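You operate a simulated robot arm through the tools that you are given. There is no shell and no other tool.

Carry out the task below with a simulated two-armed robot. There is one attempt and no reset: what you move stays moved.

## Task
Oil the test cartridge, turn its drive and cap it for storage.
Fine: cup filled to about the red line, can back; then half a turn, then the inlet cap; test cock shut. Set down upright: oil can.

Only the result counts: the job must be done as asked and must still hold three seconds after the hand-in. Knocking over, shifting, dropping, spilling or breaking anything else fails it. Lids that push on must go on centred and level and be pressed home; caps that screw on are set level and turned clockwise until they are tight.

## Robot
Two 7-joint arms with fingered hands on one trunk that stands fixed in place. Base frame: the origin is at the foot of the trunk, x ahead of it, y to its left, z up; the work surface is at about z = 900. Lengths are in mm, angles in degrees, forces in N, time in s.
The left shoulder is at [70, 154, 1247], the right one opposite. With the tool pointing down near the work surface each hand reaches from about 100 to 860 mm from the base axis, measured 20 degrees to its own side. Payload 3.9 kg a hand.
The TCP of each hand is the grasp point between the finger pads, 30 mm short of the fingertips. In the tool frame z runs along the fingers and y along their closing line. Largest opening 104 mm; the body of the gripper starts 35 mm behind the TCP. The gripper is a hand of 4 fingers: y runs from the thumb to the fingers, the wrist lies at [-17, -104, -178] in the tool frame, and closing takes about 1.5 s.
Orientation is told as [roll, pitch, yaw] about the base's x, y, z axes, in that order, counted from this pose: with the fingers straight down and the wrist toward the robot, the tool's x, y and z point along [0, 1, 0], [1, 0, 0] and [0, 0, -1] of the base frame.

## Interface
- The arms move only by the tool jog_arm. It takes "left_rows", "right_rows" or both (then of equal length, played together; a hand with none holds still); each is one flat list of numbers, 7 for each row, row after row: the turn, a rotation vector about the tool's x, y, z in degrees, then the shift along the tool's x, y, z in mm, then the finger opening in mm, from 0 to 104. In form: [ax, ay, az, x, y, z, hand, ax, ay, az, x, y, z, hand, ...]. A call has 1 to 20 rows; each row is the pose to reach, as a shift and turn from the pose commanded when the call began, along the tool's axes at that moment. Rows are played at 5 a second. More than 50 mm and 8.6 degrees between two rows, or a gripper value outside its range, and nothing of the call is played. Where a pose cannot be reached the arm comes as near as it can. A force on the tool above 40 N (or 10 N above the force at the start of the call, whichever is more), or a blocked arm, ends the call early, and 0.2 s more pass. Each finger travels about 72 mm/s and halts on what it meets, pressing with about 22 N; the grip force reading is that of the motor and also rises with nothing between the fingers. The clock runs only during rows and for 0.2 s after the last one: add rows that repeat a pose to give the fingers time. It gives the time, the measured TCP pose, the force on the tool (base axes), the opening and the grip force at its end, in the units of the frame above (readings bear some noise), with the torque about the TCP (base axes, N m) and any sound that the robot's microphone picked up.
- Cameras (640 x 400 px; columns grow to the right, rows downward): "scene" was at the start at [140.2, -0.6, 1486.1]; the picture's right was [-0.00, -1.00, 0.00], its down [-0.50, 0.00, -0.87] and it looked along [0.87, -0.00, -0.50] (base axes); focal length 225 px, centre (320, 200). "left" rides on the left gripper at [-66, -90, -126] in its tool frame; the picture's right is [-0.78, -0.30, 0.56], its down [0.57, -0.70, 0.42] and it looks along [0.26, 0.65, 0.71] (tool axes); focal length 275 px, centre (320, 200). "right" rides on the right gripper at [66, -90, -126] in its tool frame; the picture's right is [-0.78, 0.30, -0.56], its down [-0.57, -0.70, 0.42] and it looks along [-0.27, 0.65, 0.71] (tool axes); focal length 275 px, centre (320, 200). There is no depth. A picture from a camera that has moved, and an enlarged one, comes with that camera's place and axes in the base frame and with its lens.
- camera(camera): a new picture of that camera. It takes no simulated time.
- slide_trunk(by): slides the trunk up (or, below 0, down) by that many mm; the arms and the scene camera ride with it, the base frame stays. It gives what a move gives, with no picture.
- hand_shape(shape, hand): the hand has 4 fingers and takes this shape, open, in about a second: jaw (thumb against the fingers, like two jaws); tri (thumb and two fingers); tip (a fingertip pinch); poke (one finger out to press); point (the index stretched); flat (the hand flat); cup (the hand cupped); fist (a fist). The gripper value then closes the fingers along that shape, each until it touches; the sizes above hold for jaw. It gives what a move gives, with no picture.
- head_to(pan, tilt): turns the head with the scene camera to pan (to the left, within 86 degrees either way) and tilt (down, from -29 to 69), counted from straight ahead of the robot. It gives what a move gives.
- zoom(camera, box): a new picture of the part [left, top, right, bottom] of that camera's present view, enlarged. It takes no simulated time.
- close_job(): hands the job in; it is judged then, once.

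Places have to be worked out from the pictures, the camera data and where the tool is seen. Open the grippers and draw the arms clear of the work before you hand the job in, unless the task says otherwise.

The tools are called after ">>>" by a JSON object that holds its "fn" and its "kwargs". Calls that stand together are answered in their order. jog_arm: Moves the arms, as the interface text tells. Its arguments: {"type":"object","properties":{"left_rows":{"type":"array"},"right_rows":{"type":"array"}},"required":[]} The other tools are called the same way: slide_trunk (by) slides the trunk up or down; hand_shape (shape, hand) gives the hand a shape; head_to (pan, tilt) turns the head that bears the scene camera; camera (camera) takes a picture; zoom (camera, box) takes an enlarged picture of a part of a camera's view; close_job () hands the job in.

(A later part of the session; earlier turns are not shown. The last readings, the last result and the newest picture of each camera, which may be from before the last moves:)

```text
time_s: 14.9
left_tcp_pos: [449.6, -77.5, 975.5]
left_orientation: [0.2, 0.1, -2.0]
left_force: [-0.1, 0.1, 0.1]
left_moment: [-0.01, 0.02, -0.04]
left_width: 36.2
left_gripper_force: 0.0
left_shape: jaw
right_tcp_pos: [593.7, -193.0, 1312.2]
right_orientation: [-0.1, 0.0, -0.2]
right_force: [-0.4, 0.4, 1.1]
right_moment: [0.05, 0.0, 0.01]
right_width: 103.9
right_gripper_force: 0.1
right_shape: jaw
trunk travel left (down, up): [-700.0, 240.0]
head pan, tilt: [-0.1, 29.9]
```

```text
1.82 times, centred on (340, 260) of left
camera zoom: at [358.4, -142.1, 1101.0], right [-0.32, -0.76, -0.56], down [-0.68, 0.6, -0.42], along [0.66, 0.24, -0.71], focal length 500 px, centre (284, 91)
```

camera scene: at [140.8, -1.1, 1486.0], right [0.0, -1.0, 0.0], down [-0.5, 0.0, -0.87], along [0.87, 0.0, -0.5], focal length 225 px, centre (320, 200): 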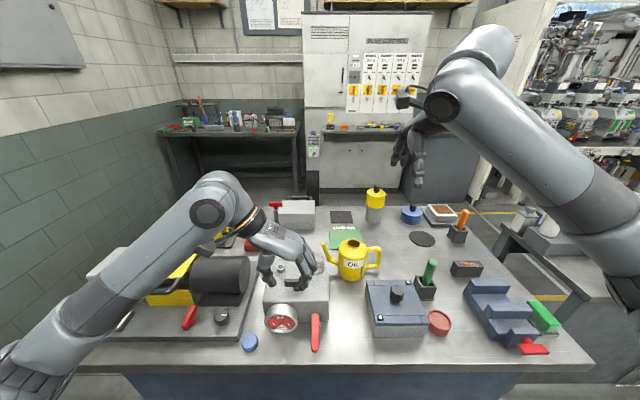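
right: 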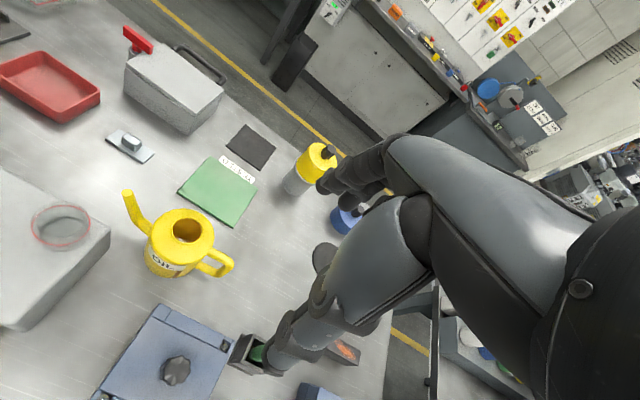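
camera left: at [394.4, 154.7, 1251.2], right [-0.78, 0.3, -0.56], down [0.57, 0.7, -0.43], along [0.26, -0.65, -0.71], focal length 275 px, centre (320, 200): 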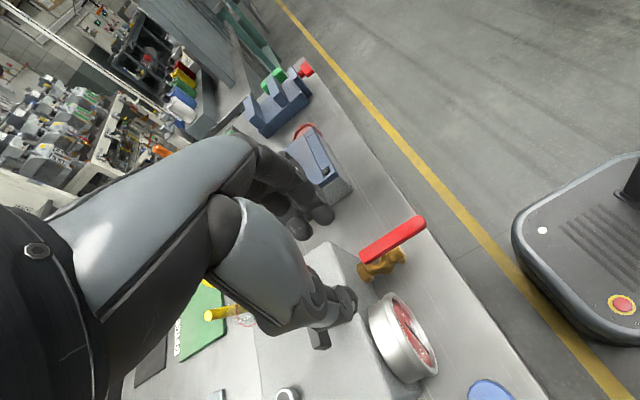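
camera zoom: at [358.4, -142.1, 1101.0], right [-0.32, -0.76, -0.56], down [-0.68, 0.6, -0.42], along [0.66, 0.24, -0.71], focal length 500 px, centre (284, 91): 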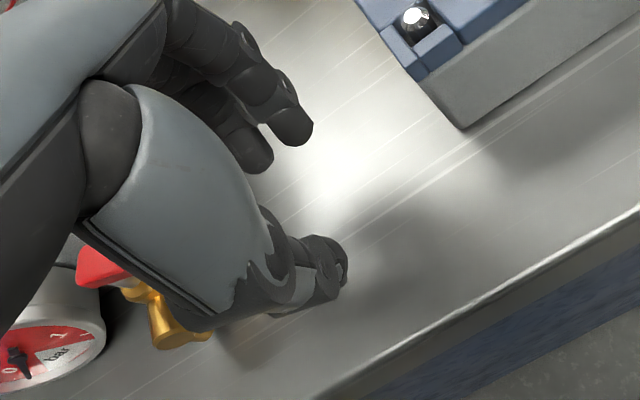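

Contact is gone and the block's features are at the same pixels as before, so it did not move. The lever is at about 78°; I turn the hand to yaw −40 (fingers away from the block) and push with the thumb the last ~12°.

>>> {"fn": "jog_arm", "kwargs": {"left_rows": [0, 0, 7.6, 0, 0, 0, 36, 0, 0, 15.2, 0, 0, 0, 36, 0, 0, 22.8, 0, 0, 0, 36, 0, 0, 30.4, 0, 0, 0, 36, 0, 0, 38, 0, 0, 0, 36, 0, 0, 38, 6, 6, 0, 36, 0, 0, 38, 11, 11, 0, 36, 0, 0, 38, 12, 15, 0, 36, 0, 0, 38, 12.5, 18, 0, 36, 0, 0, 38, 12.5, 20, 0, 36]}}

>>> {"fn": "zoom", "kwargs": {"camera": "scene", "box": [250, 230, 380, 380]}}

>>> {"fn": "zoom", "kwargs": {"camera": "left", "box": [200, 150, 480, 370]}}

```text
time_s: 17.1
left_tcp_pos: [469.5, -66.0, 977.9]
left_orientation: [0.0, -0.1, -40.0]
left_force: [-4.2, -2.3, -1.1]
left_moment: [-0.02, 0.0, 0.08]
left_width: 37.4
left_gripper_force: 0.0
left_shape: jaw
right_tcp_pos: [593.5, -192.2, 1313.0]
right_orientation: [0.0, -0.1, 0.0]
right_force: [-0.4, -0.9, 0.4]
right_moment: [0.06, 0.02, 0.01]
right_width: 103.8
right_gripper_force: 0.1
right_shape: jaw
trunk travel left (down, up): [-700.0, 240.0]
head pan, tilt: [-0.1, 29.9]
```

```text
2.67 times, centred on (315, 305) of scene
camera zoom: at [139.4, -1.4, 1486.1], right [0.0, -1.0, 0.0], down [-0.5, 0.0, -0.87], along [0.87, 0.0, -0.5], focal length 600 px, centre (333, -80)
```

zoom: 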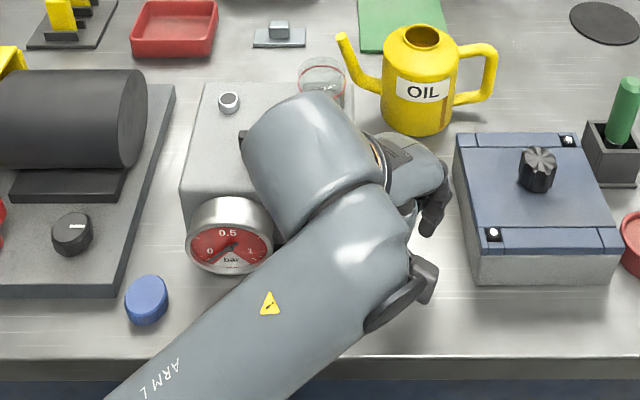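

```text
1.82 times, centred on (340, 260) of left
camera zoom: at [359.2, -59.1, 1101.7], right [-0.73, -0.4, -0.56], down [-0.17, 0.89, -0.42], along [0.67, -0.21, -0.71], focal length 500 px, centre (284, 91)
```

zoom: 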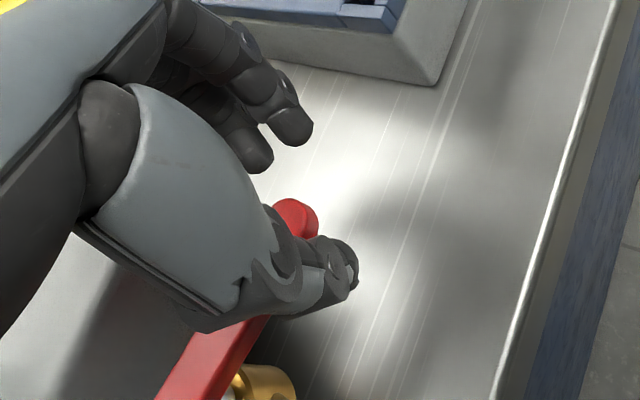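

Light contact on the lever (−4 N). I push 8 mm further toward +x in small rows to bring the lever to its stop.

>>> {"fn": "jog_arm", "kwargs": {"left_rows": [0, 0, 0, 1.3, 1.5, 0, 36, 0, 0, 0, 2.6, 3.1, 0, 36, 0, 0, 0, 3.9, 4.6, 0, 36, 0, 0, 0, 5.1, 6.1, 0, 36]}}

>>> {"fn": "zoom", "kwargs": {"camera": "left", "box": [200, 150, 480, 370]}}

```text
time_s: 18.1
left_tcp_pos: [477.1, -65.8, 976.3]
left_orientation: [0.0, 0.0, -40.0]
left_force: [-4.3, -3.2, -1.2]
left_moment: [-0.06, 0.04, 0.11]
left_width: 37.1
left_gripper_force: 0.0
left_shape: jaw
right_tcp_pos: [593.0, -192.3, 1313.4]
right_orientation: [0.0, 0.0, 0.1]
right_force: [-0.4, 0.1, -0.3]
right_moment: [0.01, 0.01, 0.02]
right_width: 103.6
right_gripper_force: 0.0
right_shape: jaw
trunk travel left (down, up): [-700.0, 240.0]
head pan, tilt: [-0.1, 29.9]
```

```text
1.82 times, centred on (340, 260) of left
camera zoom: at [366.8, -59.2, 1101.8], right [-0.73, -0.4, -0.56], down [-0.17, 0.89, -0.42], along [0.67, -0.21, -0.71], focal length 500 px, centre (284, 91)
```

zoom: 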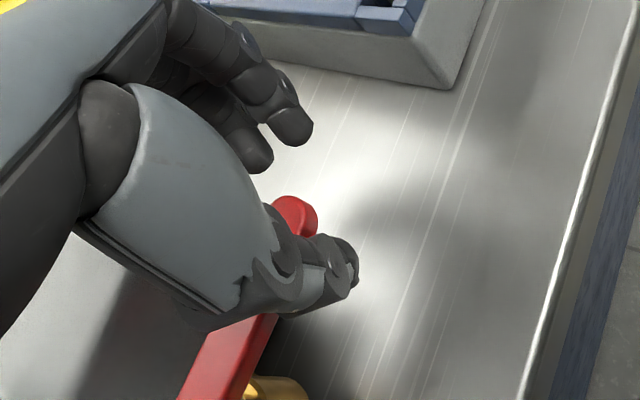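

The lever still turns with ~5 N. By the hand camera it's at about 85°; I push 5 mm more and watch for the stop.

>>> {"fn": "jog_arm", "kwargs": {"left_rows": [0, 0, 0, 1.0, 1.2, 0, 36, 0, 0, 0, 1.9, 2.3, 0, 36, 0, 0, 0, 2.9, 3.5, 0, 36, 0, 0, 0, 3.6, 4.2, 0, 36]}}

>>> {"fn": "zoom", "kwargs": {"camera": "left", "box": [200, 150, 480, 370]}}

```text
time_s: 19.1
left_tcp_pos: [482.6, -66.0, 976.6]
left_orientation: [0.0, 0.0, -40.0]
left_force: [-7.5, -3.3, -1.8]
left_moment: [-0.12, 0.08, 0.19]
left_width: 38.5
left_gripper_force: 0.2
left_shape: jaw
right_tcp_pos: [593.2, -191.6, 1313.0]
right_orientation: [0.0, -0.2, -0.1]
right_force: [0.1, -0.3, -0.4]
right_moment: [-0.01, 0.04, -0.01]
right_width: 103.5
right_gripper_force: 0.1
right_shape: jaw
trunk travel left (down, up): [-700.0, 240.0]
head pan, tilt: [-0.1, 29.9]
```

```text
1.82 times, centred on (340, 260) of left
camera zoom: at [372.0, -59.4, 1102.0], right [-0.73, -0.4, -0.56], down [-0.17, 0.89, -0.42], along [0.67, -0.21, -0.71], focal length 500 px, centre (284, 91)
```

zoom: 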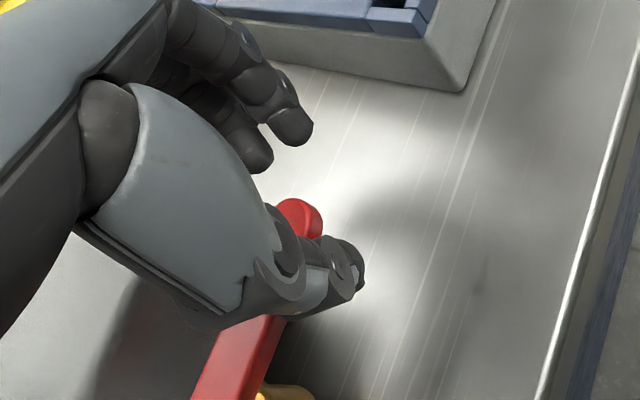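

Force rose to ~8 N and the thumb is being flexed, suggesting the stop is near. I push 4 mm more to confirm.

>>> {"fn": "jog_arm", "kwargs": {"left_rows": [0, 0, 0, 1.3, 1.5, 0, 36, 0, 0, 0, 2.6, 3.1, 0, 36, 0, 0, 0, 2.6, 3.1, 0, 36]}}

>>> {"fn": "zoom", "kwargs": {"camera": "left", "box": [200, 150, 480, 370]}}

```text
time_s: 19.9
left_tcp_pos: [485.8, -65.5, 976.4]
left_orientation: [0.1, -0.1, -40.1]
left_force: [-11.5, -4.5, -1.5]
left_moment: [-0.12, 0.13, 0.3]
left_width: 40.5
left_gripper_force: 0.0
left_shape: jaw
right_tcp_pos: [591.9, -191.5, 1314.2]
right_orientation: [0.0, -0.1, 0.0]
right_force: [-1.1, -1.2, 0.7]
right_moment: [-0.02, 0.03, 0.0]
right_width: 103.9
right_gripper_force: 0.0
right_shape: jaw
trunk travel left (down, up): [-700.0, 240.0]
head pan, tilt: [-0.1, 29.9]
```

```text
1.82 times, centred on (340, 260) of left
camera zoom: at [375.0, -59.5, 1102.1], right [-0.73, -0.4, -0.56], down [-0.17, 0.89, -0.42], along [0.67, -0.21, -0.71], focal length 500 px, centre (284, 91)
```

zoom: 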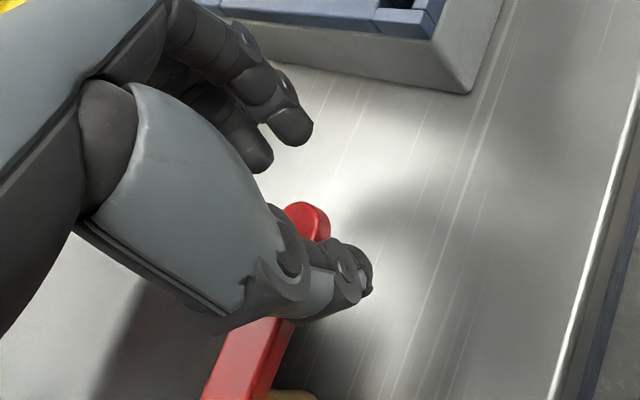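

Force climbs as the thumb flexes while the lever stays put: it is against its stop. I back off 8 mm and lift straight up, then check the lever's angle.

>>> {"fn": "jog_arm", "kwargs": {"left_rows": [0, 0, 0, -3, -3.5, 0, 40, 0, 0, 0, -5.1, -6.1, 0, 44, 0, 0, 0, -5.1, -6.1, -30, 44, 0, 0, 0, -5.1, -6.1, -70, 44, 0, 0, 0, -5.1, -6.1, -110, 44, 0, 0, 0, -30, -46, -140, 44, 0, 0, 0, -20, -80, -160, 44, 0, 0, 0, 0, -120, -160, 44, 0, 0, 0, 20, -160, -160, 44, 0, 0, 0, 50, -190, -160, 44]}}

>>> {"fn": "camera", "kwargs": {"camera": "scene"}}

>>> {"fn": "zoom", "kwargs": {"camera": "scene", "box": [260, 250, 380, 350]}}

```text
refused: row 6 steps farther than a row can; nothing moved
```

```text
taken
camera scene: at [137.5, -2.0, 1486.3], right [0.0, -1.0, 0.0], down [-0.5, 0.0, -0.87], along [0.87, 0.0, -0.5], focal length 225 px, centre (320, 200)
```

scene: 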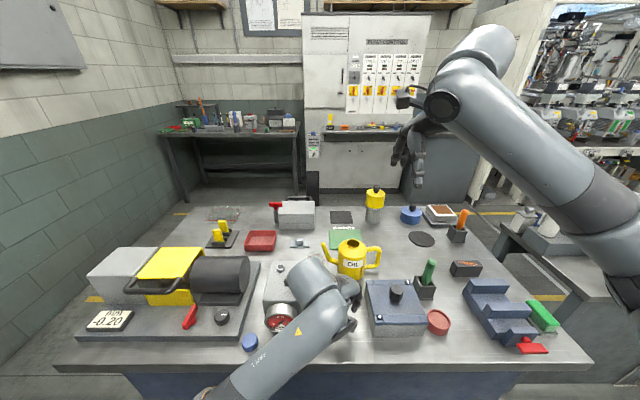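

```text
4.00 times, centred on (320, 300) of scene
camera zoom: at [137.5, -2.0, 1486.3], right [0.0, -1.0, 0.0], down [-0.5, 0.0, -0.87], along [0.87, 0.0, -0.5], focal length 900 px, centre (320, -200)
```

zoom: 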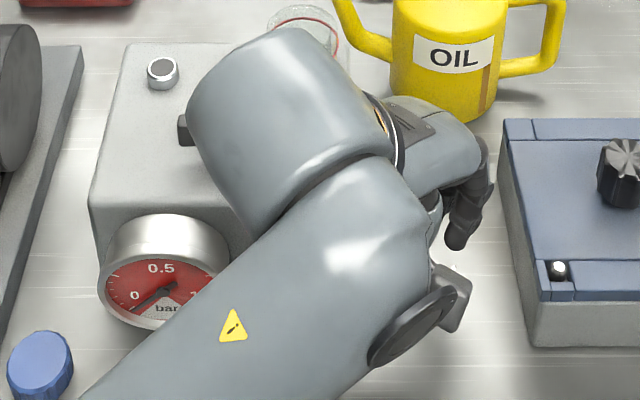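

One step was too long; I redo it with shorter steps: back off, lift 110 mm, then move left clear of the cock.

>>> {"fn": "jog_arm", "kwargs": {"left_rows": [0, 0, 0, -3, -3.5, 0, 40, 0, 0, 0, -5.1, -6.1, 0, 44, 0, 0, 0, -5.1, -6.1, -30, 44, 0, 0, 0, -5.1, -6.1, -70, 44, 0, 0, 0, -5.1, -6.1, -110, 44, 0, 0, 0, 10, -35, -140, 44, 0, 0, 0, 25, -65, -160, 44, 0, 0, 0, 40, -100, -170, 44, 0, 0, 0, 55, -135, -180, 44, 0, 0, 0, 70, -170, -190, 44, 0, 0, 0, 85, -205, -200, 44]}}

>>> {"fn": "camera", "kwargs": {"camera": "scene"}}

>>> {"fn": "zoom", "kwargs": {"camera": "scene", "box": [260, 250, 380, 350]}}

```text
time_s: 22.3
left_tcp_pos: [433.2, 100.3, 1174.4]
left_orientation: [0.0, 0.1, -40.0]
left_force: [0.2, 0.5, 0.4]
left_moment: [-0.03, -0.01, 0.02]
left_width: 44.0
left_gripper_force: 0.0
left_shape: jaw
left hand out of reach, approached as far as the arm can: row 9, 10, 11
right_tcp_pos: [593.5, -190.1, 1313.7]
right_orientation: [0.0, 0.0, 0.0]
right_force: [-0.6, 0.0, -0.4]
right_moment: [0.04, 0.0, -0.03]
right_width: 103.8
right_gripper_force: 0.1
right_shape: jaw
trunk travel left (down, up): [-700.0, 240.0]
head pan, tilt: [-0.1, 29.9]
```

```text
taken
camera scene: at [140.0, -0.9, 1486.1], right [0.0, -1.0, 0.0], down [-0.5, 0.0, -0.87], along [0.87, 0.0, -0.5], focal length 225 px, centre (320, 200)
```

scene: 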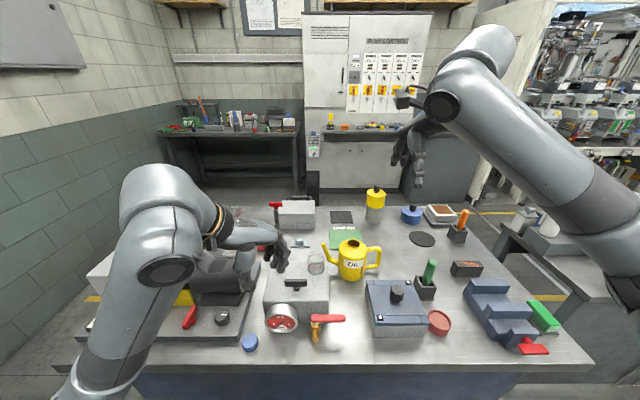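

```text
4.00 times, centred on (320, 300) of scene
camera zoom: at [140.0, -0.9, 1486.1], right [0.0, -1.0, 0.0], down [-0.5, 0.0, -0.87], along [0.87, 0.0, -0.5], focal length 900 px, centre (320, -200)
```

zoom: 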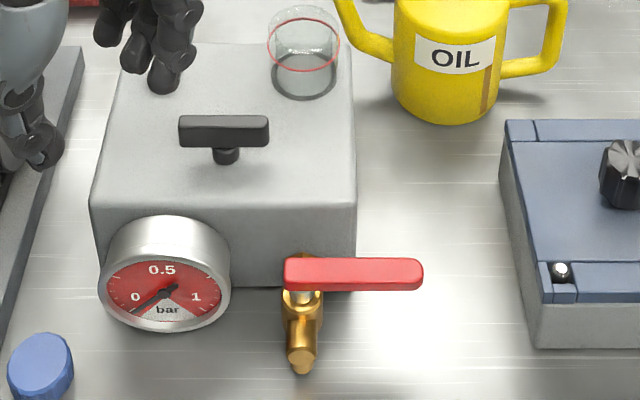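

The lever now stands square across the pipe: the cock is shut, and the block hasn't shifted. Next the can: I move the right arm away to the right first, to leave room for the left arm over the can.

>>> {"fn": "jog_arm", "kwargs": {"right_rows": [0, 0, 0, -33, -16, 10, 104, 0, 0, 0, -66, -32, 20, 104, 0, 0, 0, -99, -48, 30, 104, 0, 0, 0, -132, -64, 40, 104, 0, 0, 0, -165, -80, 50, 104, 0, 0, 0, -198, -96, 60, 104, 0, 0, 0, -231, -112, 70, 104]}}

>>> {"fn": "jog_arm", "kwargs": {"left_rows": [0, 0, -4, 0, 38, 0, 60, 0, 0, -8, 0, 76, 0, 80, 0, 0, -13, 0, 114, 0, 104, 0, 0, -18, 0, 152, 0, 104, 0, 0, -24, 0, 190, 0, 104, 0, 0, -30, 0, 228, 0, 104, 0, 0, -35, 0, 266, 0, 104, 0, 0, -40, 0, 300, 0, 104, 0, 0, -40, 0.4, 321, 10, 104]}}

>>> {"fn": "camera", "kwargs": {"camera": "scene"}}

>>> {"fn": "camera", "kwargs": {"camera": "left"}}

>>> {"fn": "camera", "kwargs": {"camera": "right"}}

```text
time_s: 23.9
left_tcp_pos: [434.3, 99.9, 1175.9]
left_orientation: [-0.1, 0.1, -40.0]
left_force: [-0.1, 0.1, -0.3]
left_moment: [0.0, 0.03, -0.02]
left_width: 43.7
left_gripper_force: 0.2
left_shape: jaw
right_tcp_pos: [479.9, -425.3, 1244.0]
right_orientation: [-0.1, -0.2, 0.0]
right_force: [-0.6, -0.5, -0.3]
right_moment: [0.02, 0.01, 0.02]
right_width: 104.1
right_gripper_force: 0.1
right_shape: jaw
trunk travel left (down, up): [-700.0, 240.0]
head pan, tilt: [-0.1, 29.9]
```

```text
time_s: 25.9
left_tcp_pos: [678.3, -105.3, 1162.5]
left_orientation: [0.1, 0.0, -0.1]
left_force: [-0.5, -0.3, 0.4]
left_moment: [0.0, 0.02, 0.03]
left_width: 103.5
left_gripper_force: 0.1
left_shape: jaw
right_tcp_pos: [481.6, -422.2, 1243.2]
right_orientation: [0.0, -0.1, 0.0]
right_force: [-0.6, 0.6, 0.0]
right_moment: [0.01, -0.02, 0.02]
right_width: 104.0
right_gripper_force: 0.0
right_shape: jaw
trunk travel left (down, up): [-700.0, 240.0]
head pan, tilt: [-0.1, 29.9]
```

```text
taken
camera scene: at [140.6, -1.6, 1486.0], right [0.0, -1.0, 0.0], down [-0.5, 0.0, -0.87], along [0.87, 0.0, -0.5], focal length 225 px, centre (320, 200)
```

scene: 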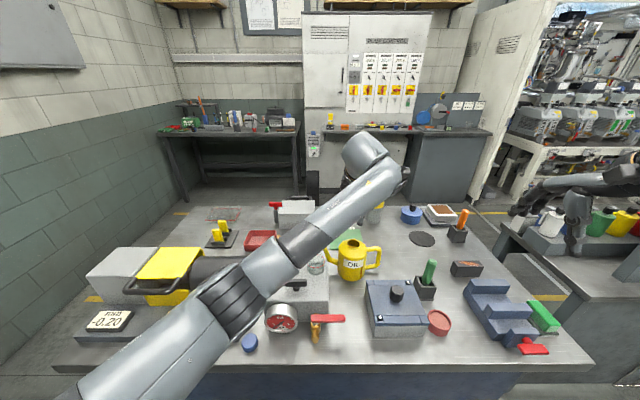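

```text
taken
camera left: at [588.9, -173.2, 1287.5], right [-0.3, -0.78, -0.56], down [-0.7, 0.57, -0.42], along [0.65, 0.27, -0.71], focal length 275 px, centre (320, 200)
```

left: 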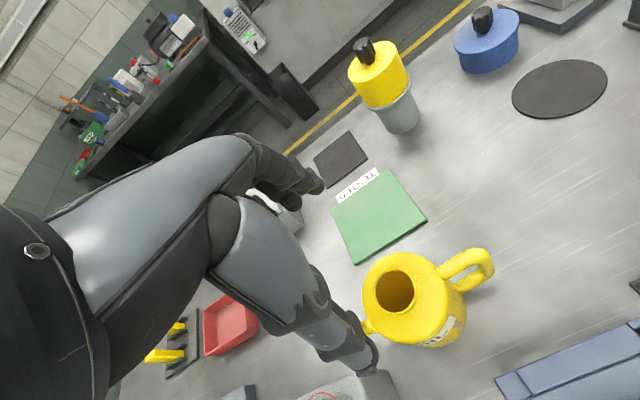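

```text
taken
camera right: at [393.5, -356.4, 1369.6], right [0.3, -0.78, 0.56], down [-0.7, -0.57, -0.42], along [0.65, -0.27, -0.71], focal length 275 px, centre (320, 200)
```

right: 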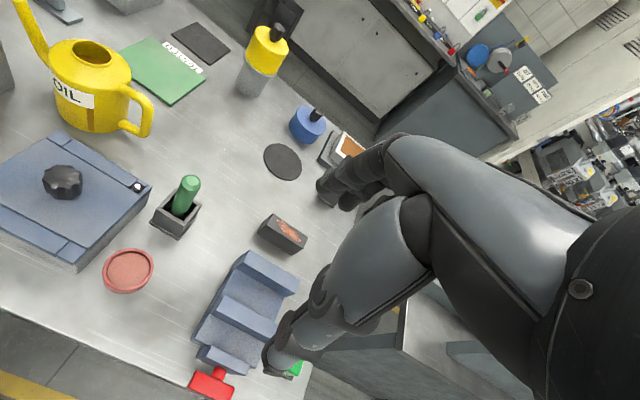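

Left hand is over the can; both hand cameras agree the can's axis is at about (680.5, −105.5). I go down to z≈1045 first, then check the finger clearance from the right camera.

>>> {"fn": "jog_arm", "kwargs": {"left_rows": [0, 0, 0, 0, 2, 30, 104, 0, 0, 0, 0, 2, 60, 104, 0, 0, 0, 0, 2, 90, 104, 0, 0, 0, 0, 2, 117, 104]}}

>>> {"fn": "zoom", "kwargs": {"camera": "right", "box": [0, 0, 200, 140]}}

>>> {"fn": "zoom", "kwargs": {"camera": "left", "box": [220, 160, 540, 400]}}

>>> {"fn": "zoom", "kwargs": {"camera": "scene", "box": [290, 190, 420, 300]}}

```text
time_s: 26.9
left_tcp_pos: [680.1, -104.6, 1044.0]
left_orientation: [0.0, 0.0, 0.0]
left_force: [-1.1, -0.6, 0.2]
left_moment: [-0.01, 0.0, 0.0]
left_width: 104.0
left_gripper_force: 0.2
left_shape: jaw
right_tcp_pos: [482.8, -423.3, 1242.8]
right_orientation: [0.0, 0.0, 0.0]
right_force: [-0.4, 0.5, -0.5]
right_moment: [-0.01, 0.0, -0.04]
right_width: 103.6
right_gripper_force: 0.0
right_shape: jaw
trunk travel left (down, up): [-700.0, 240.0]
head pan, tilt: [-0.1, 29.9]
```

```text
2.86 times, centred on (100, 70) of right
camera zoom: at [393.6, -356.1, 1369.7], right [0.3, -0.78, 0.56], down [-0.7, -0.57, -0.42], along [0.65, -0.27, -0.71], focal length 786 px, centre (949, 571)
```

zoom: 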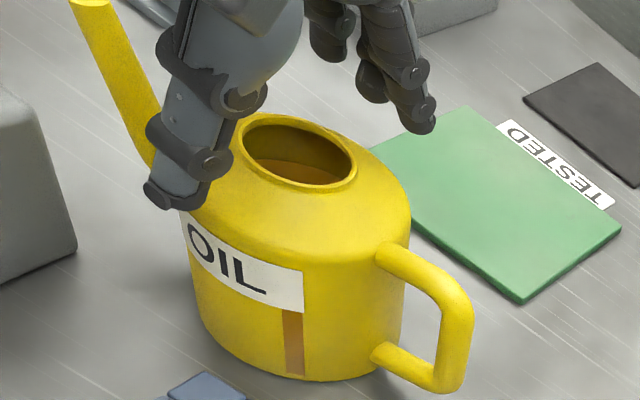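

```text
1.67 times, centred on (380, 280) of left
camera zoom: at [590.8, -172.1, 1170.7], right [-0.3, -0.78, -0.56], down [-0.7, 0.57, -0.42], along [0.65, 0.26, -0.71], focal length 459 px, centre (220, 67)
```

zoom: 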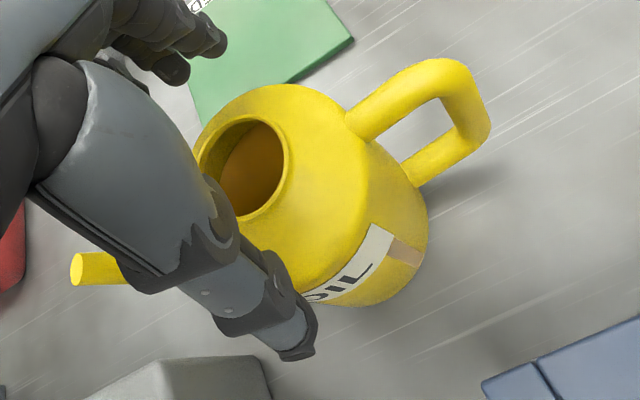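

```text
3.64 times, centred on (355, 245) of scene
camera zoom: at [140.6, -1.3, 1486.1], right [0.0, -1.0, 0.0], down [-0.5, 0.0, -0.87], along [0.87, 0.0, -0.5], focal length 818 px, centre (193, 36)
```

zoom: 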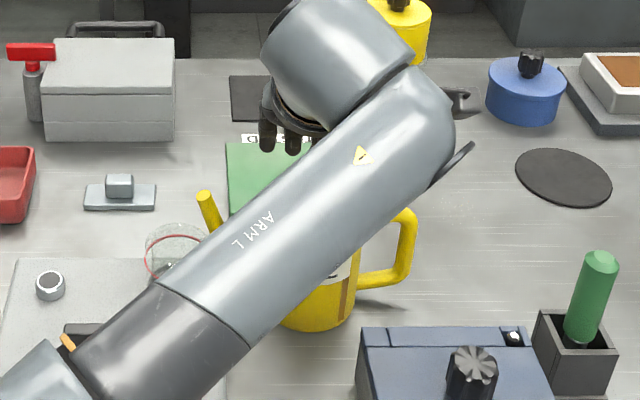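

Thumb and fingers are evenly placed either side of the body. I descend to TCP z≈991 and check for contact.

>>> {"fn": "jog_arm", "kwargs": {"left_rows": [0, 0, 0, -0.5, 0.3, 18, 104, 0, 0, 0, -0.5, 0.3, 36, 104, 0, 0, 0, -0.5, 0.3, 53, 104]}}

>>> {"fn": "zoom", "kwargs": {"camera": "right", "box": [0, 0, 200, 140]}}

>>> {"fn": "zoom", "kwargs": {"camera": "left", "box": [220, 160, 540, 400]}}

```text
time_s: 27.7
left_tcp_pos: [679.6, -104.6, 994.7]
left_orientation: [0.0, -0.2, -0.2]
left_force: [-0.6, -0.7, 3.6]
left_moment: [-0.02, 0.09, 0.07]
left_width: 104.0
left_gripper_force: 0.1
left_shape: jaw
right_tcp_pos: [480.0, -422.2, 1244.1]
right_orientation: [0.0, -0.1, 0.1]
right_force: [0.0, 0.1, -0.1]
right_moment: [0.02, 0.0, -0.01]
right_width: 103.6
right_gripper_force: 0.1
right_shape: jaw
trunk travel left (down, up): [-700.0, 240.0]
head pan, tilt: [-0.1, 29.9]
```

```text
2.86 times, centred on (100, 70) of right
camera zoom: at [391.5, -356.0, 1370.5], right [0.3, -0.78, 0.56], down [-0.7, -0.57, -0.43], along [0.65, -0.27, -0.71], focal length 786 px, centre (949, 571)
```

zoom: 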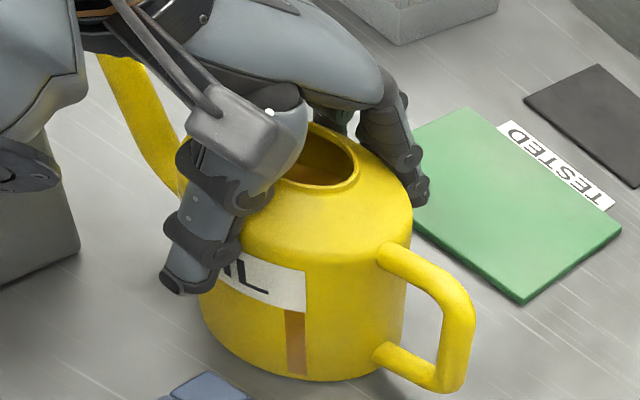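

```text
1.67 times, centred on (380, 280) of left
camera zoom: at [589.7, -171.9, 1120.4], right [-0.3, -0.78, -0.56], down [-0.7, 0.57, -0.43], along [0.65, 0.26, -0.71], focal length 459 px, centre (220, 67)
```

zoom: 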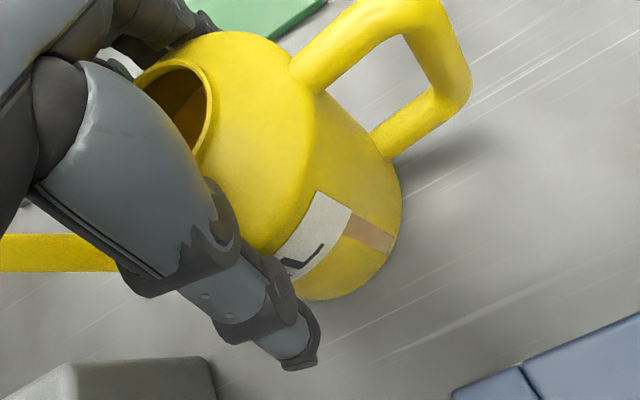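

A 3.6 N upward force shows the hand just touches the can's top, so I lift 5 mm and then close the fingers on the body.

>>> {"fn": "jog_arm", "kwargs": {"left_rows": [0, 0, 0, 0, 0, -5, 104, 0, 0, 0, 0, 0, -5, 96, 0, 0, 0, 0, 0, -5, 88, 0, 0, 0, 0, 0, -5, 80, 0, 0, 0, 0, 0, -5, 72, 0, 0, 0, 0, 0, -5, 70, 0, 0, 0, 0, 0, -5, 70]}}

>>> {"fn": "zoom", "kwargs": {"camera": "right", "box": [0, 0, 200, 140]}}

>>> {"fn": "zoom", "kwargs": {"camera": "left", "box": [220, 160, 540, 400]}}

```text
time_s: 29.3
left_tcp_pos: [680.7, -105.1, 999.2]
left_orientation: [0.0, 0.1, 0.0]
left_force: [-0.3, -0.6, -0.6]
left_moment: [0.05, 0.03, -0.02]
left_width: 83.0
left_gripper_force: 22.5
left_shape: jaw
right_tcp_pos: [482.2, -423.6, 1243.3]
right_orientation: [0.1, 0.0, 0.1]
right_force: [1.0, 0.3, 0.0]
right_moment: [0.0, 0.0, 0.0]
right_width: 103.6
right_gripper_force: 0.0
right_shape: jaw
trunk travel left (down, up): [-700.0, 240.0]
head pan, tilt: [-0.1, 29.9]
```

```text
2.86 times, centred on (100, 70) of right
camera zoom: at [393.6, -356.1, 1369.6], right [0.3, -0.78, 0.56], down [-0.7, -0.57, -0.42], along [0.65, -0.27, -0.71], focal length 786 px, centre (949, 571)
```

zoom: 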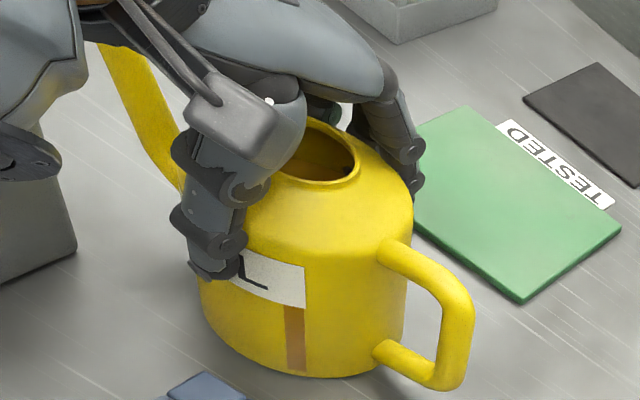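

```text
1.67 times, centred on (380, 280) of left
camera zoom: at [591.3, -172.1, 1123.5], right [-0.3, -0.78, -0.56], down [-0.7, 0.57, -0.42], along [0.65, 0.27, -0.71], focal length 459 px, centre (220, 67)
```

zoom: 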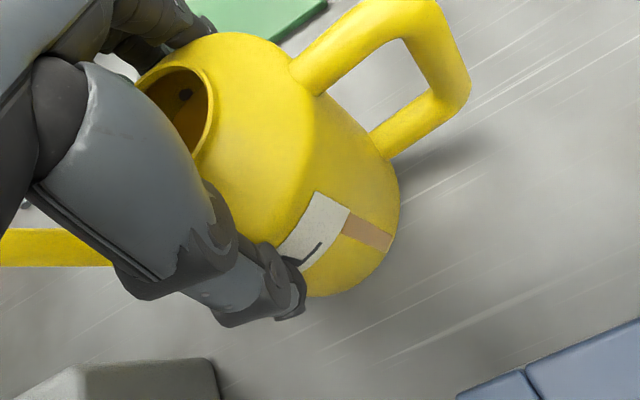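

Gripped: 83 mm across with 22 N. I note the grasp pose (680.5, −105, 999.5) for returning, and lift 20 mm to check that the can comes up straight.

>>> {"fn": "jog_arm", "kwargs": {"left_rows": [0, 0, 0, 0, 0, -5, 70, 0, 0, 0, 0, 0, -10, 70, 0, 0, 0, 0, 0, -15, 70, 0, 0, 0, 0, 0, -20, 70, 0, 0, 0, 0, 0, -20, 70]}}

>>> {"fn": "zoom", "kwargs": {"camera": "right", "box": [0, 0, 200, 140]}}

>>> {"fn": "zoom", "kwargs": {"camera": "left", "box": [220, 160, 540, 400]}}

```text
time_s: 30.5
left_tcp_pos: [681.2, -105.5, 1018.7]
left_orientation: [0.1, 0.1, 0.0]
left_force: [-0.2, 0.5, -5.6]
left_moment: [0.0, 0.03, 0.06]
left_width: 83.1
left_gripper_force: 21.9
left_shape: jaw
right_tcp_pos: [482.4, -422.8, 1242.9]
right_orientation: [0.1, 0.1, 0.0]
right_force: [-0.4, 0.3, 0.1]
right_moment: [-0.01, 0.01, -0.03]
right_width: 103.4
right_gripper_force: 0.0
right_shape: jaw
trunk travel left (down, up): [-700.0, 240.0]
head pan, tilt: [-0.1, 29.9]
```

```text
2.86 times, centred on (100, 70) of right
camera zoom: at [394.1, -356.1, 1369.5], right [0.3, -0.78, 0.56], down [-0.7, -0.57, -0.42], along [0.65, -0.27, -0.71], focal length 786 px, centre (949, 571)
```

zoom: 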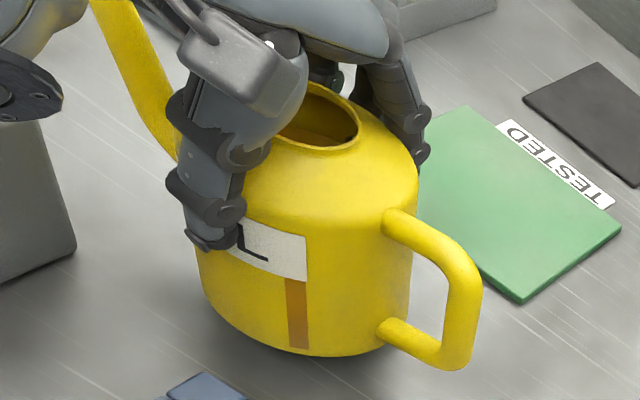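

```text
1.67 times, centred on (380, 280) of left
camera zoom: at [591.9, -173.1, 1143.8], right [-0.3, -0.78, -0.56], down [-0.7, 0.57, -0.42], along [0.65, 0.26, -0.71], focal length 459 px, centre (220, 67)
```

zoom: 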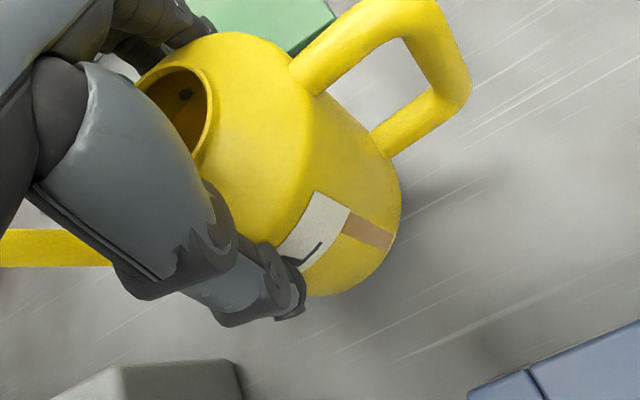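

The can is up cleanly (weight ≈5.7 N) with no slip. I raise it to z≈1125 and move it level so the spout tip ends above the cup (tip at about (603, 2)).

>>> {"fn": "jog_arm", "kwargs": {"left_rows": [0, 0, 0, 0, 0, -15, 70, 0, 0, 0, 0, 0, -35, 70, 0, 0, 0, 0, 0, -55, 70, 0, 0, 0, 0, 0, -75, 70, 0, 0, 0, 0, 0, -95, 70, 0, 0, 0, 0, 0, -107, 70, 0, 0, 0, 3, -12, -107, 70, 0, 0, 0, 6, -30, -107, 70, 0, 0, 0, 9, -48, -107, 70, 0, 0, 0, 12, -66, -107, 70, 0, 0, 0, 13.5, -76, -107, 70, 0, 0, 0, 13.5, -76, -107, 70]}}

>>> {"fn": "camera", "kwargs": {"camera": "scene"}}

>>> {"fn": "camera", "kwargs": {"camera": "right"}}

>>> {"fn": "camera", "kwargs": {"camera": "left"}}

```text
time_s: 33.1
left_tcp_pos: [614.8, -76.4, 1128.9]
left_orientation: [0.9, -0.8, 1.4]
left_force: [0.3, -0.1, -3.3]
left_moment: [0.05, 0.02, -0.03]
left_width: 83.3
left_gripper_force: 22.2
left_shape: jaw
right_tcp_pos: [482.8, -423.3, 1242.2]
right_orientation: [0.0, 0.0, -0.1]
right_force: [-0.1, 0.5, -0.3]
right_moment: [0.02, 0.01, 0.01]
right_width: 103.5
right_gripper_force: 0.1
right_shape: jaw
trunk travel left (down, up): [-700.0, 240.0]
head pan, tilt: [-0.1, 29.9]
```

```text
taken
camera scene: at [141.2, -1.6, 1485.9], right [0.0, -1.0, 0.0], down [-0.5, 0.0, -0.87], along [0.87, 0.0, -0.5], focal length 225 px, centre (320, 200)
```

scene: 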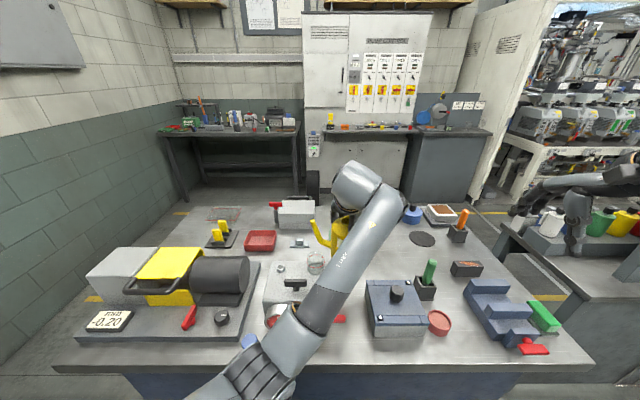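

```text
taken
camera right: at [394.1, -356.4, 1369.4], right [0.3, -0.78, 0.56], down [-0.7, -0.57, -0.42], along [0.65, -0.26, -0.71], focal length 275 px, centre (320, 200)
```

right: 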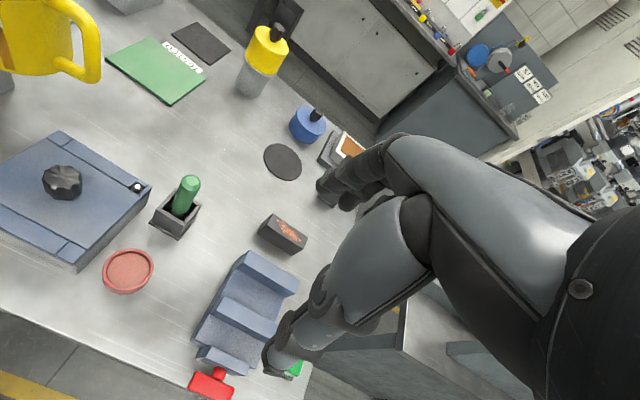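

```text
taken
camera left: at [525.5, -147.9, 1252.4], right [-0.27, -0.77, -0.57], down [-0.71, 0.56, -0.43], along [0.65, 0.29, -0.7], focal length 275 px, centre (320, 200)
```

left: 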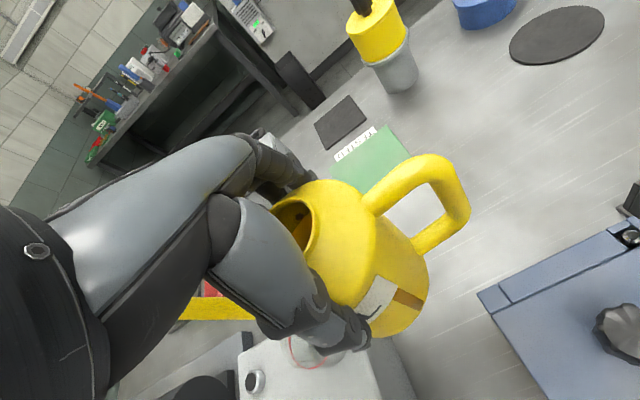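

The measured pose (615, −76, 1129) is off the target with a slight tilt, maybe still settling or near an arm limit. I hold still for a moment and read again.

>>> {"fn": "jog_arm", "kwargs": {"left_rows": [0, 0, 0, 0, 0, 0, 70, 0, 0, 0, 0, 0, 0, 70]}}

>>> {"fn": "zoom", "kwargs": {"camera": "scene", "box": [270, 190, 400, 310]}}

```text
time_s: 33.7
left_tcp_pos: [613.4, -75.6, 1125.8]
left_orientation: [1.1, -0.6, 1.2]
left_force: [-1.1, 0.2, -5.3]
left_moment: [0.01, 0.01, 0.0]
left_width: 83.3
left_gripper_force: 22.1
left_shape: jaw
right_tcp_pos: [482.8, -424.1, 1242.6]
right_orientation: [0.0, 0.0, 0.0]
right_force: [0.6, 1.2, 0.5]
right_moment: [0.01, 0.02, 0.0]
right_width: 103.7
right_gripper_force: 0.1
right_shape: jaw
trunk travel left (down, up): [-700.0, 240.0]
head pan, tilt: [-0.1, 29.9]
```

```text
3.33 times, centred on (335, 250) of scene
camera zoom: at [141.1, -1.4, 1485.9], right [0.0, -1.0, 0.0], down [-0.5, 0.0, -0.87], along [0.87, 0.0, -0.5], focal length 750 px, centre (270, 33)
```

zoom: 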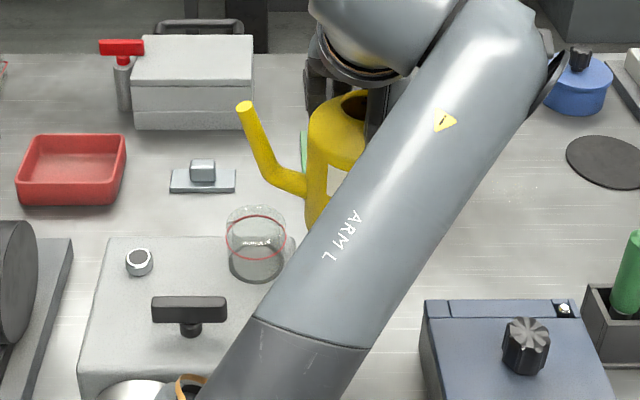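

It has settled about 15 mm off, so the arm is close to a joint limit in this level pose; tilting the hand left should relieve that. I tilt 10° toward the cup with the tip kept over it and check the response.

>>> {"fn": "jog_arm", "kwargs": {"left_rows": [0, -3, 0, -5, -3, 4, 70, 0, -6, 0, -10, -6, 8, 70, 0, -9, 0, -15, -8, 12, 70, 0, -11, 0, -15, -8, 12, 70]}}

>>> {"fn": "zoom", "kwargs": {"camera": "scene", "box": [270, 190, 400, 310]}}

```text
time_s: 34.9
left_tcp_pos: [628.1, -51.2, 1110.9]
left_orientation: [-6.6, -2.3, 4.8]
left_force: [-0.5, -0.1, -5.2]
left_moment: [0.09, 0.02, 0.03]
left_width: 83.5
left_gripper_force: 22.3
left_shape: jaw
right_tcp_pos: [483.6, -421.9, 1243.0]
right_orientation: [0.1, 0.0, 0.0]
right_force: [-0.3, 0.8, -0.2]
right_moment: [0.0, 0.0, -0.01]
right_width: 104.0
right_gripper_force: 0.1
right_shape: jaw
trunk travel left (down, up): [-700.0, 240.0]
head pan, tilt: [-0.1, 29.9]
stopped in row 4 (left hand): the arm was blocked; the commanded pose is now the measured one
```

```text
3.33 times, centred on (335, 250) of scene
camera zoom: at [141.2, -1.0, 1485.9], right [0.0, -1.0, 0.0], down [-0.5, 0.0, -0.87], along [0.87, 0.0, -0.5], focal length 750 px, centre (270, 33)
```

zoom: 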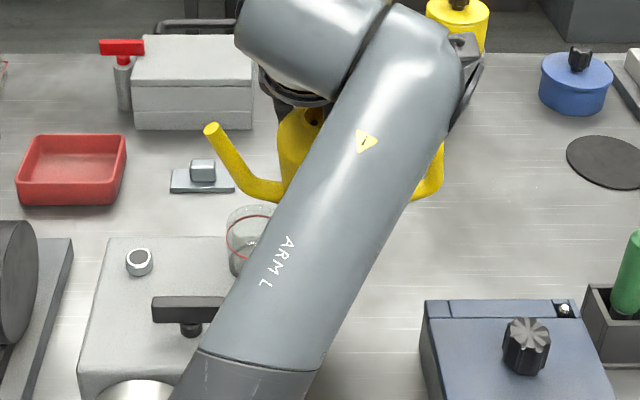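

The arm reports being blocked and drifted to the left. I look down with the head to see where the left elbow is.

>>> {"fn": "head_to", "kwargs": {"pan": 15, "tilt": 60}}

>>> {"fn": "camera", "kwargs": {"camera": "scene"}}

```text
time_s: 35.8
left_tcp_pos: [627.9, -53.1, 1111.0]
left_orientation: [-6.7, -2.5, 4.6]
left_force: [0.4, -0.7, -5.1]
left_moment: [0.03, -0.02, 0.0]
left_width: 83.2
left_gripper_force: 21.5
left_shape: jaw
right_tcp_pos: [482.4, -422.9, 1242.1]
right_orientation: [0.0, 0.0, 0.0]
right_force: [0.7, 0.5, 0.0]
right_moment: [-0.02, -0.02, 0.0]
right_width: 103.8
right_gripper_force: 0.2
right_shape: jaw
trunk travel left (down, up): [-700.0, 240.0]
head pan, tilt: [15.0, 60.0]
```

```text
taken
camera scene: at [114.9, 16.2, 1443.7], right [0.26, -0.97, 0.0], down [-0.84, -0.22, -0.5], along [0.48, 0.13, -0.87], focal length 225 px, centre (320, 200)
```

scene: 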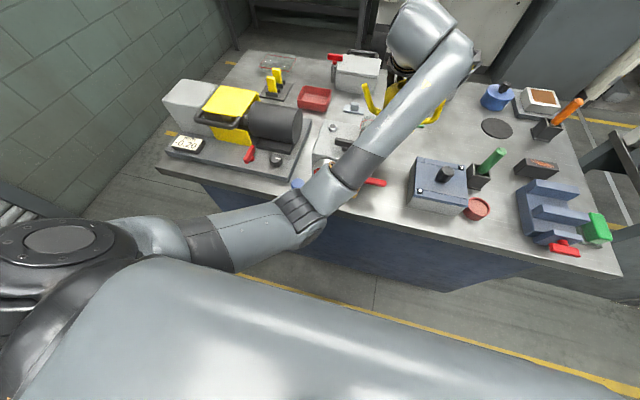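

The elbow hangs low in front of the bench near the gauge; I zoom there to check whether it touches anything.

>>> {"fn": "zoom", "kwargs": {"camera": "scene", "box": [250, 100, 430, 240]}}

>>> {"fn": "head_to", "kwargs": {"pan": 5, "tilt": 45}}

>>> {"fn": "camera", "kwargs": {"camera": "scene"}}

```text
2.86 times, centred on (340, 170) of scene
camera zoom: at [114.9, 16.2, 1443.7], right [0.26, -0.97, 0.0], down [-0.84, -0.22, -0.5], along [0.48, 0.13, -0.87], focal length 643 px, centre (263, 286)
```

zoom: 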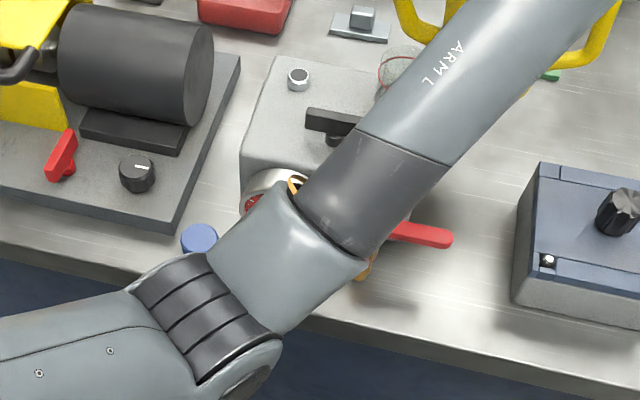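

```text
time_s: 36.6
left_tcp_pos: [628.0, -51.5, 1110.3]
left_orientation: [-6.6, -2.4, 4.7]
left_force: [0.0, 0.6, -5.2]
left_moment: [0.06, 0.04, -0.01]
left_width: 83.1
left_gripper_force: 22.0
left_shape: jaw
right_tcp_pos: [483.8, -422.4, 1242.9]
right_orientation: [0.0, 0.0, 0.0]
right_force: [-0.5, -0.3, -0.3]
right_moment: [-0.01, 0.0, 0.04]
right_width: 103.5
right_gripper_force: 0.0
right_shape: jaw
trunk travel left (down, up): [-700.0, 240.0]
head pan, tilt: [5.0, 45.0]
```

```text
taken
camera scene: at [131.5, 6.2, 1463.1], right [0.09, -1.0, 0.0], down [-0.71, -0.06, -0.71], along [0.7, 0.06, -0.71], focal length 225 px, centre (320, 200)
```

scene: 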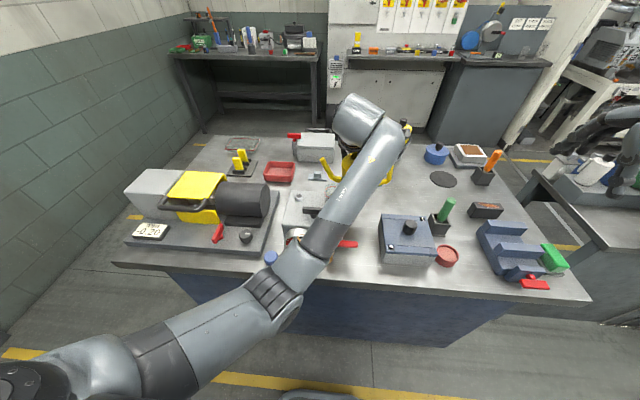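

Nothing touches the elbow; the wrist is simply over-flexed because the shoulder is low compared with the work. Raising the trunk will straighten the wrist, so I slide it up 200 mm with the can held.

>>> {"fn": "slide_trunk", "kwargs": {"by": 200}}

>>> {"fn": "camera", "kwargs": {"camera": "scene"}}

```text
time_s: 38.8
left_tcp_pos: [627.8, -50.9, 1309.9]
left_orientation: [-6.5, -2.5, 4.7]
left_force: [0.4, 0.8, -5.3]
left_moment: [0.02, 0.02, 0.0]
left_width: 83.2
left_gripper_force: 22.1
left_shape: jaw
right_tcp_pos: [483.0, -423.5, 1442.9]
right_orientation: [0.0, 0.1, 0.0]
right_force: [-0.2, 0.3, -1.0]
right_moment: [0.02, 0.0, 0.02]
right_width: 103.8
right_gripper_force: 0.1
right_shape: jaw
trunk travel left (down, up): [-900.0, 40.0]
head pan, tilt: [5.0, 45.0]
```

```text
taken
camera scene: at [131.8, 6.0, 1663.1], right [0.09, -1.0, 0.0], down [-0.71, -0.06, -0.71], along [0.7, 0.06, -0.71], focal length 225 px, centre (320, 200)
```

scene: 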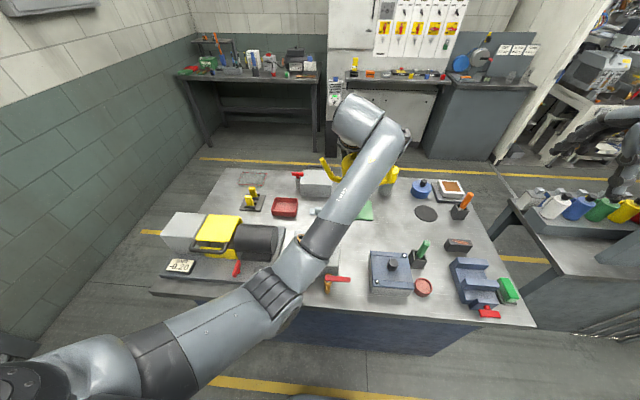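

Trunk is up (shoulders now about z 1447). I level the can and lower the hand to about (620, −92, 1190) with the straighter wrist.

>>> {"fn": "jog_arm", "kwargs": {"left_rows": [0.5, 1.3, 0.9, -8, -2, 22, 70, 1, 2.6, 1.8, -16, -4, 44, 70, 1.5, 3.9, 2.7, -24, -6, 66, 70, 2, 5.2, 3.7, -32, -8, 88, 70, 2.5, 6.5, 4.7, -40, -8, 110, 70, 2.5, 6.5, 4.7, -40, -8, 120, 70]}}

>>> {"fn": "camera", "kwargs": {"camera": "scene"}}

```text
time_s: 40.4
left_tcp_pos: [655.7, -57.9, 1196.8]
left_orientation: [3.4, -2.1, 3.2]
left_force: [0.6, -0.5, -3.8]
left_moment: [-0.03, 0.01, 0.03]
left_width: 82.7
left_gripper_force: 21.9
left_shape: jaw
right_tcp_pos: [482.8, -422.6, 1442.9]
right_orientation: [0.0, 0.0, 0.0]
right_force: [-0.3, 0.1, -0.2]
right_moment: [-0.02, 0.0, -0.02]
right_width: 103.7
right_gripper_force: 0.1
right_shape: jaw
trunk travel left (down, up): [-900.0, 40.0]
head pan, tilt: [5.0, 45.0]
stopped in row 6 (left hand): the arm was blocked; the commanded pose is now the measured one
```

```text
taken
camera scene: at [131.4, 6.5, 1663.2], right [0.09, -1.0, 0.0], down [-0.7, -0.06, -0.71], along [0.7, 0.06, -0.71], focal length 225 px, centre (320, 200)
```

scene: 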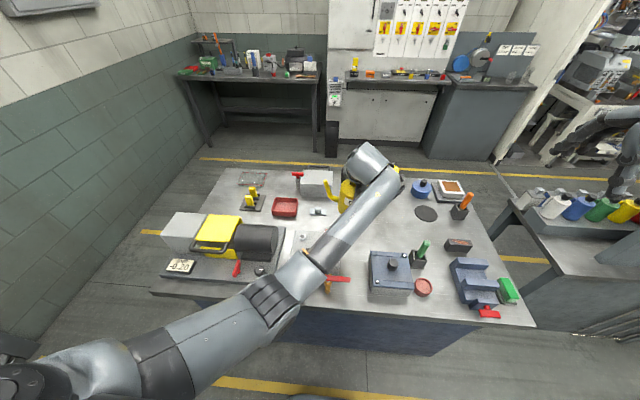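

Still blocked toward −x/−y: the forearm comes in at about −38° azimuth while the hand is at yaw 0, so the wrist's side bend is at its limit. I'll yaw the hand (and can) to about −35°, which is comfortable for this arm, and pour from the front-right instead.

>>> {"fn": "jog_arm", "kwargs": {"left_rows": [0.3, -0.5, 6.4, -2, -6, 0, 70, 0.7, -1.1, 12.8, -6, -14, 0, 70, 1.0, -1.7, 19.1, -11, -24, 0, 70, 1.4, -2.3, 25.5, -16, -34, 3, 70, 1.8, -2.9, 31.9, -22, -45, 5, 70, 2.1, -3.4, 38.2, -27, -56, 7, 70, 2.1, -3.4, 38.2, -27, -56, 7, 70]}}

>>> {"fn": "camera", "kwargs": {"camera": "scene"}}

```text
time_s: 42.0
left_tcp_pos: [608.2, -80.8, 1188.5]
left_orientation: [1.1, 0.9, -34.7]
left_force: [0.2, 1.0, -5.5]
left_moment: [0.02, -0.01, 0.0]
left_width: 83.0
left_gripper_force: 22.0
left_shape: jaw
right_tcp_pos: [482.5, -423.0, 1442.5]
right_orientation: [0.1, 0.1, 0.0]
right_force: [-0.7, 0.5, -0.7]
right_moment: [0.04, 0.03, -0.01]
right_width: 103.6
right_gripper_force: 0.1
right_shape: jaw
trunk travel left (down, up): [-900.0, 40.0]
head pan, tilt: [5.0, 45.0]
```

```text
taken
camera scene: at [131.7, 6.0, 1663.1], right [0.09, -1.0, 0.0], down [-0.7, -0.06, -0.71], along [0.7, 0.06, -0.71], focal length 225 px, centre (320, 200)
```

scene: 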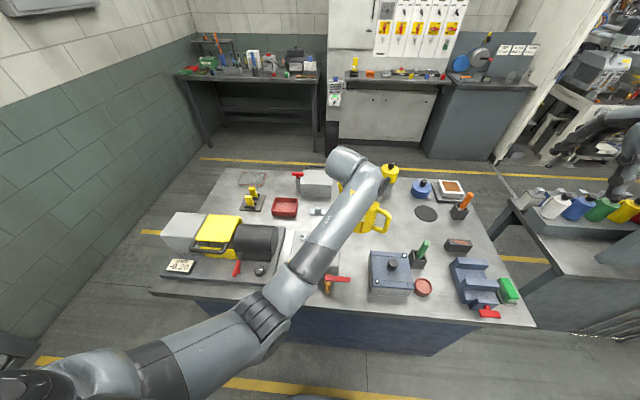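

Now tracking is fine at yaw −34.7. I move the level can so the spout tip is over the cup: TCP about (549, −72, 1150).

>>> {"fn": "jog_arm", "kwargs": {"left_rows": [-0.4, -0.1, 0, -6, -13, 9, 70, -0.7, -0.2, 0, -13, -27, 19, 70, -1, -0.3, 0, -20, -40, 29, 70, -1.4, -0.4, 0, -26.2, -53.6, 38, 70, -1.4, -0.4, 0, -26.2, -53.6, 38, 70]}}

>>> {"fn": "camera", "kwargs": {"camera": "scene"}}

>>> {"fn": "camera", "kwargs": {"camera": "left"}}

```text
time_s: 43.4
left_tcp_pos: [558.1, -52.2, 1147.0]
left_orientation: [3.5, 0.2, -34.0]
left_force: [0.6, -0.8, -4.2]
left_moment: [-0.03, 0.01, -0.04]
left_width: 83.1
left_gripper_force: 22.1
left_shape: jaw
right_tcp_pos: [482.9, -423.2, 1443.2]
right_orientation: [0.0, 0.2, -0.1]
right_force: [-0.5, 0.2, 0.0]
right_moment: [0.0, 0.0, -0.02]
right_width: 104.1
right_gripper_force: 0.2
right_shape: jaw
trunk travel left (down, up): [-900.0, 40.0]
head pan, tilt: [5.0, 45.0]
stopped in row 5 (left hand): the arm was blocked; the commanded pose is now the measured one
```

```text
taken
camera scene: at [132.2, 5.8, 1663.1], right [0.09, -1.0, 0.0], down [-0.71, -0.06, -0.71], along [0.7, 0.06, -0.71], focal length 225 px, centre (320, 200)
```

scene: 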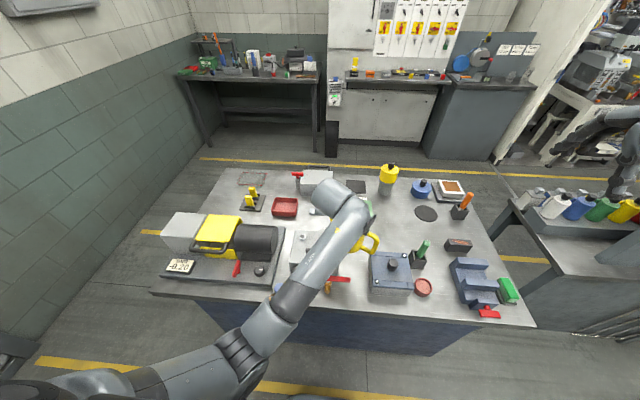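

```text
taken
camera left: at [443.0, -64.6, 1268.2], right [-0.66, -0.45, -0.6], down [-0.25, 0.89, -0.39], along [0.71, -0.1, -0.7], focal length 275 px, centre (320, 200)
```

left: 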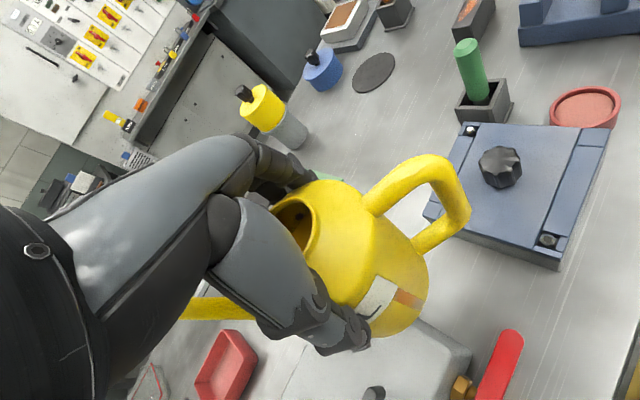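

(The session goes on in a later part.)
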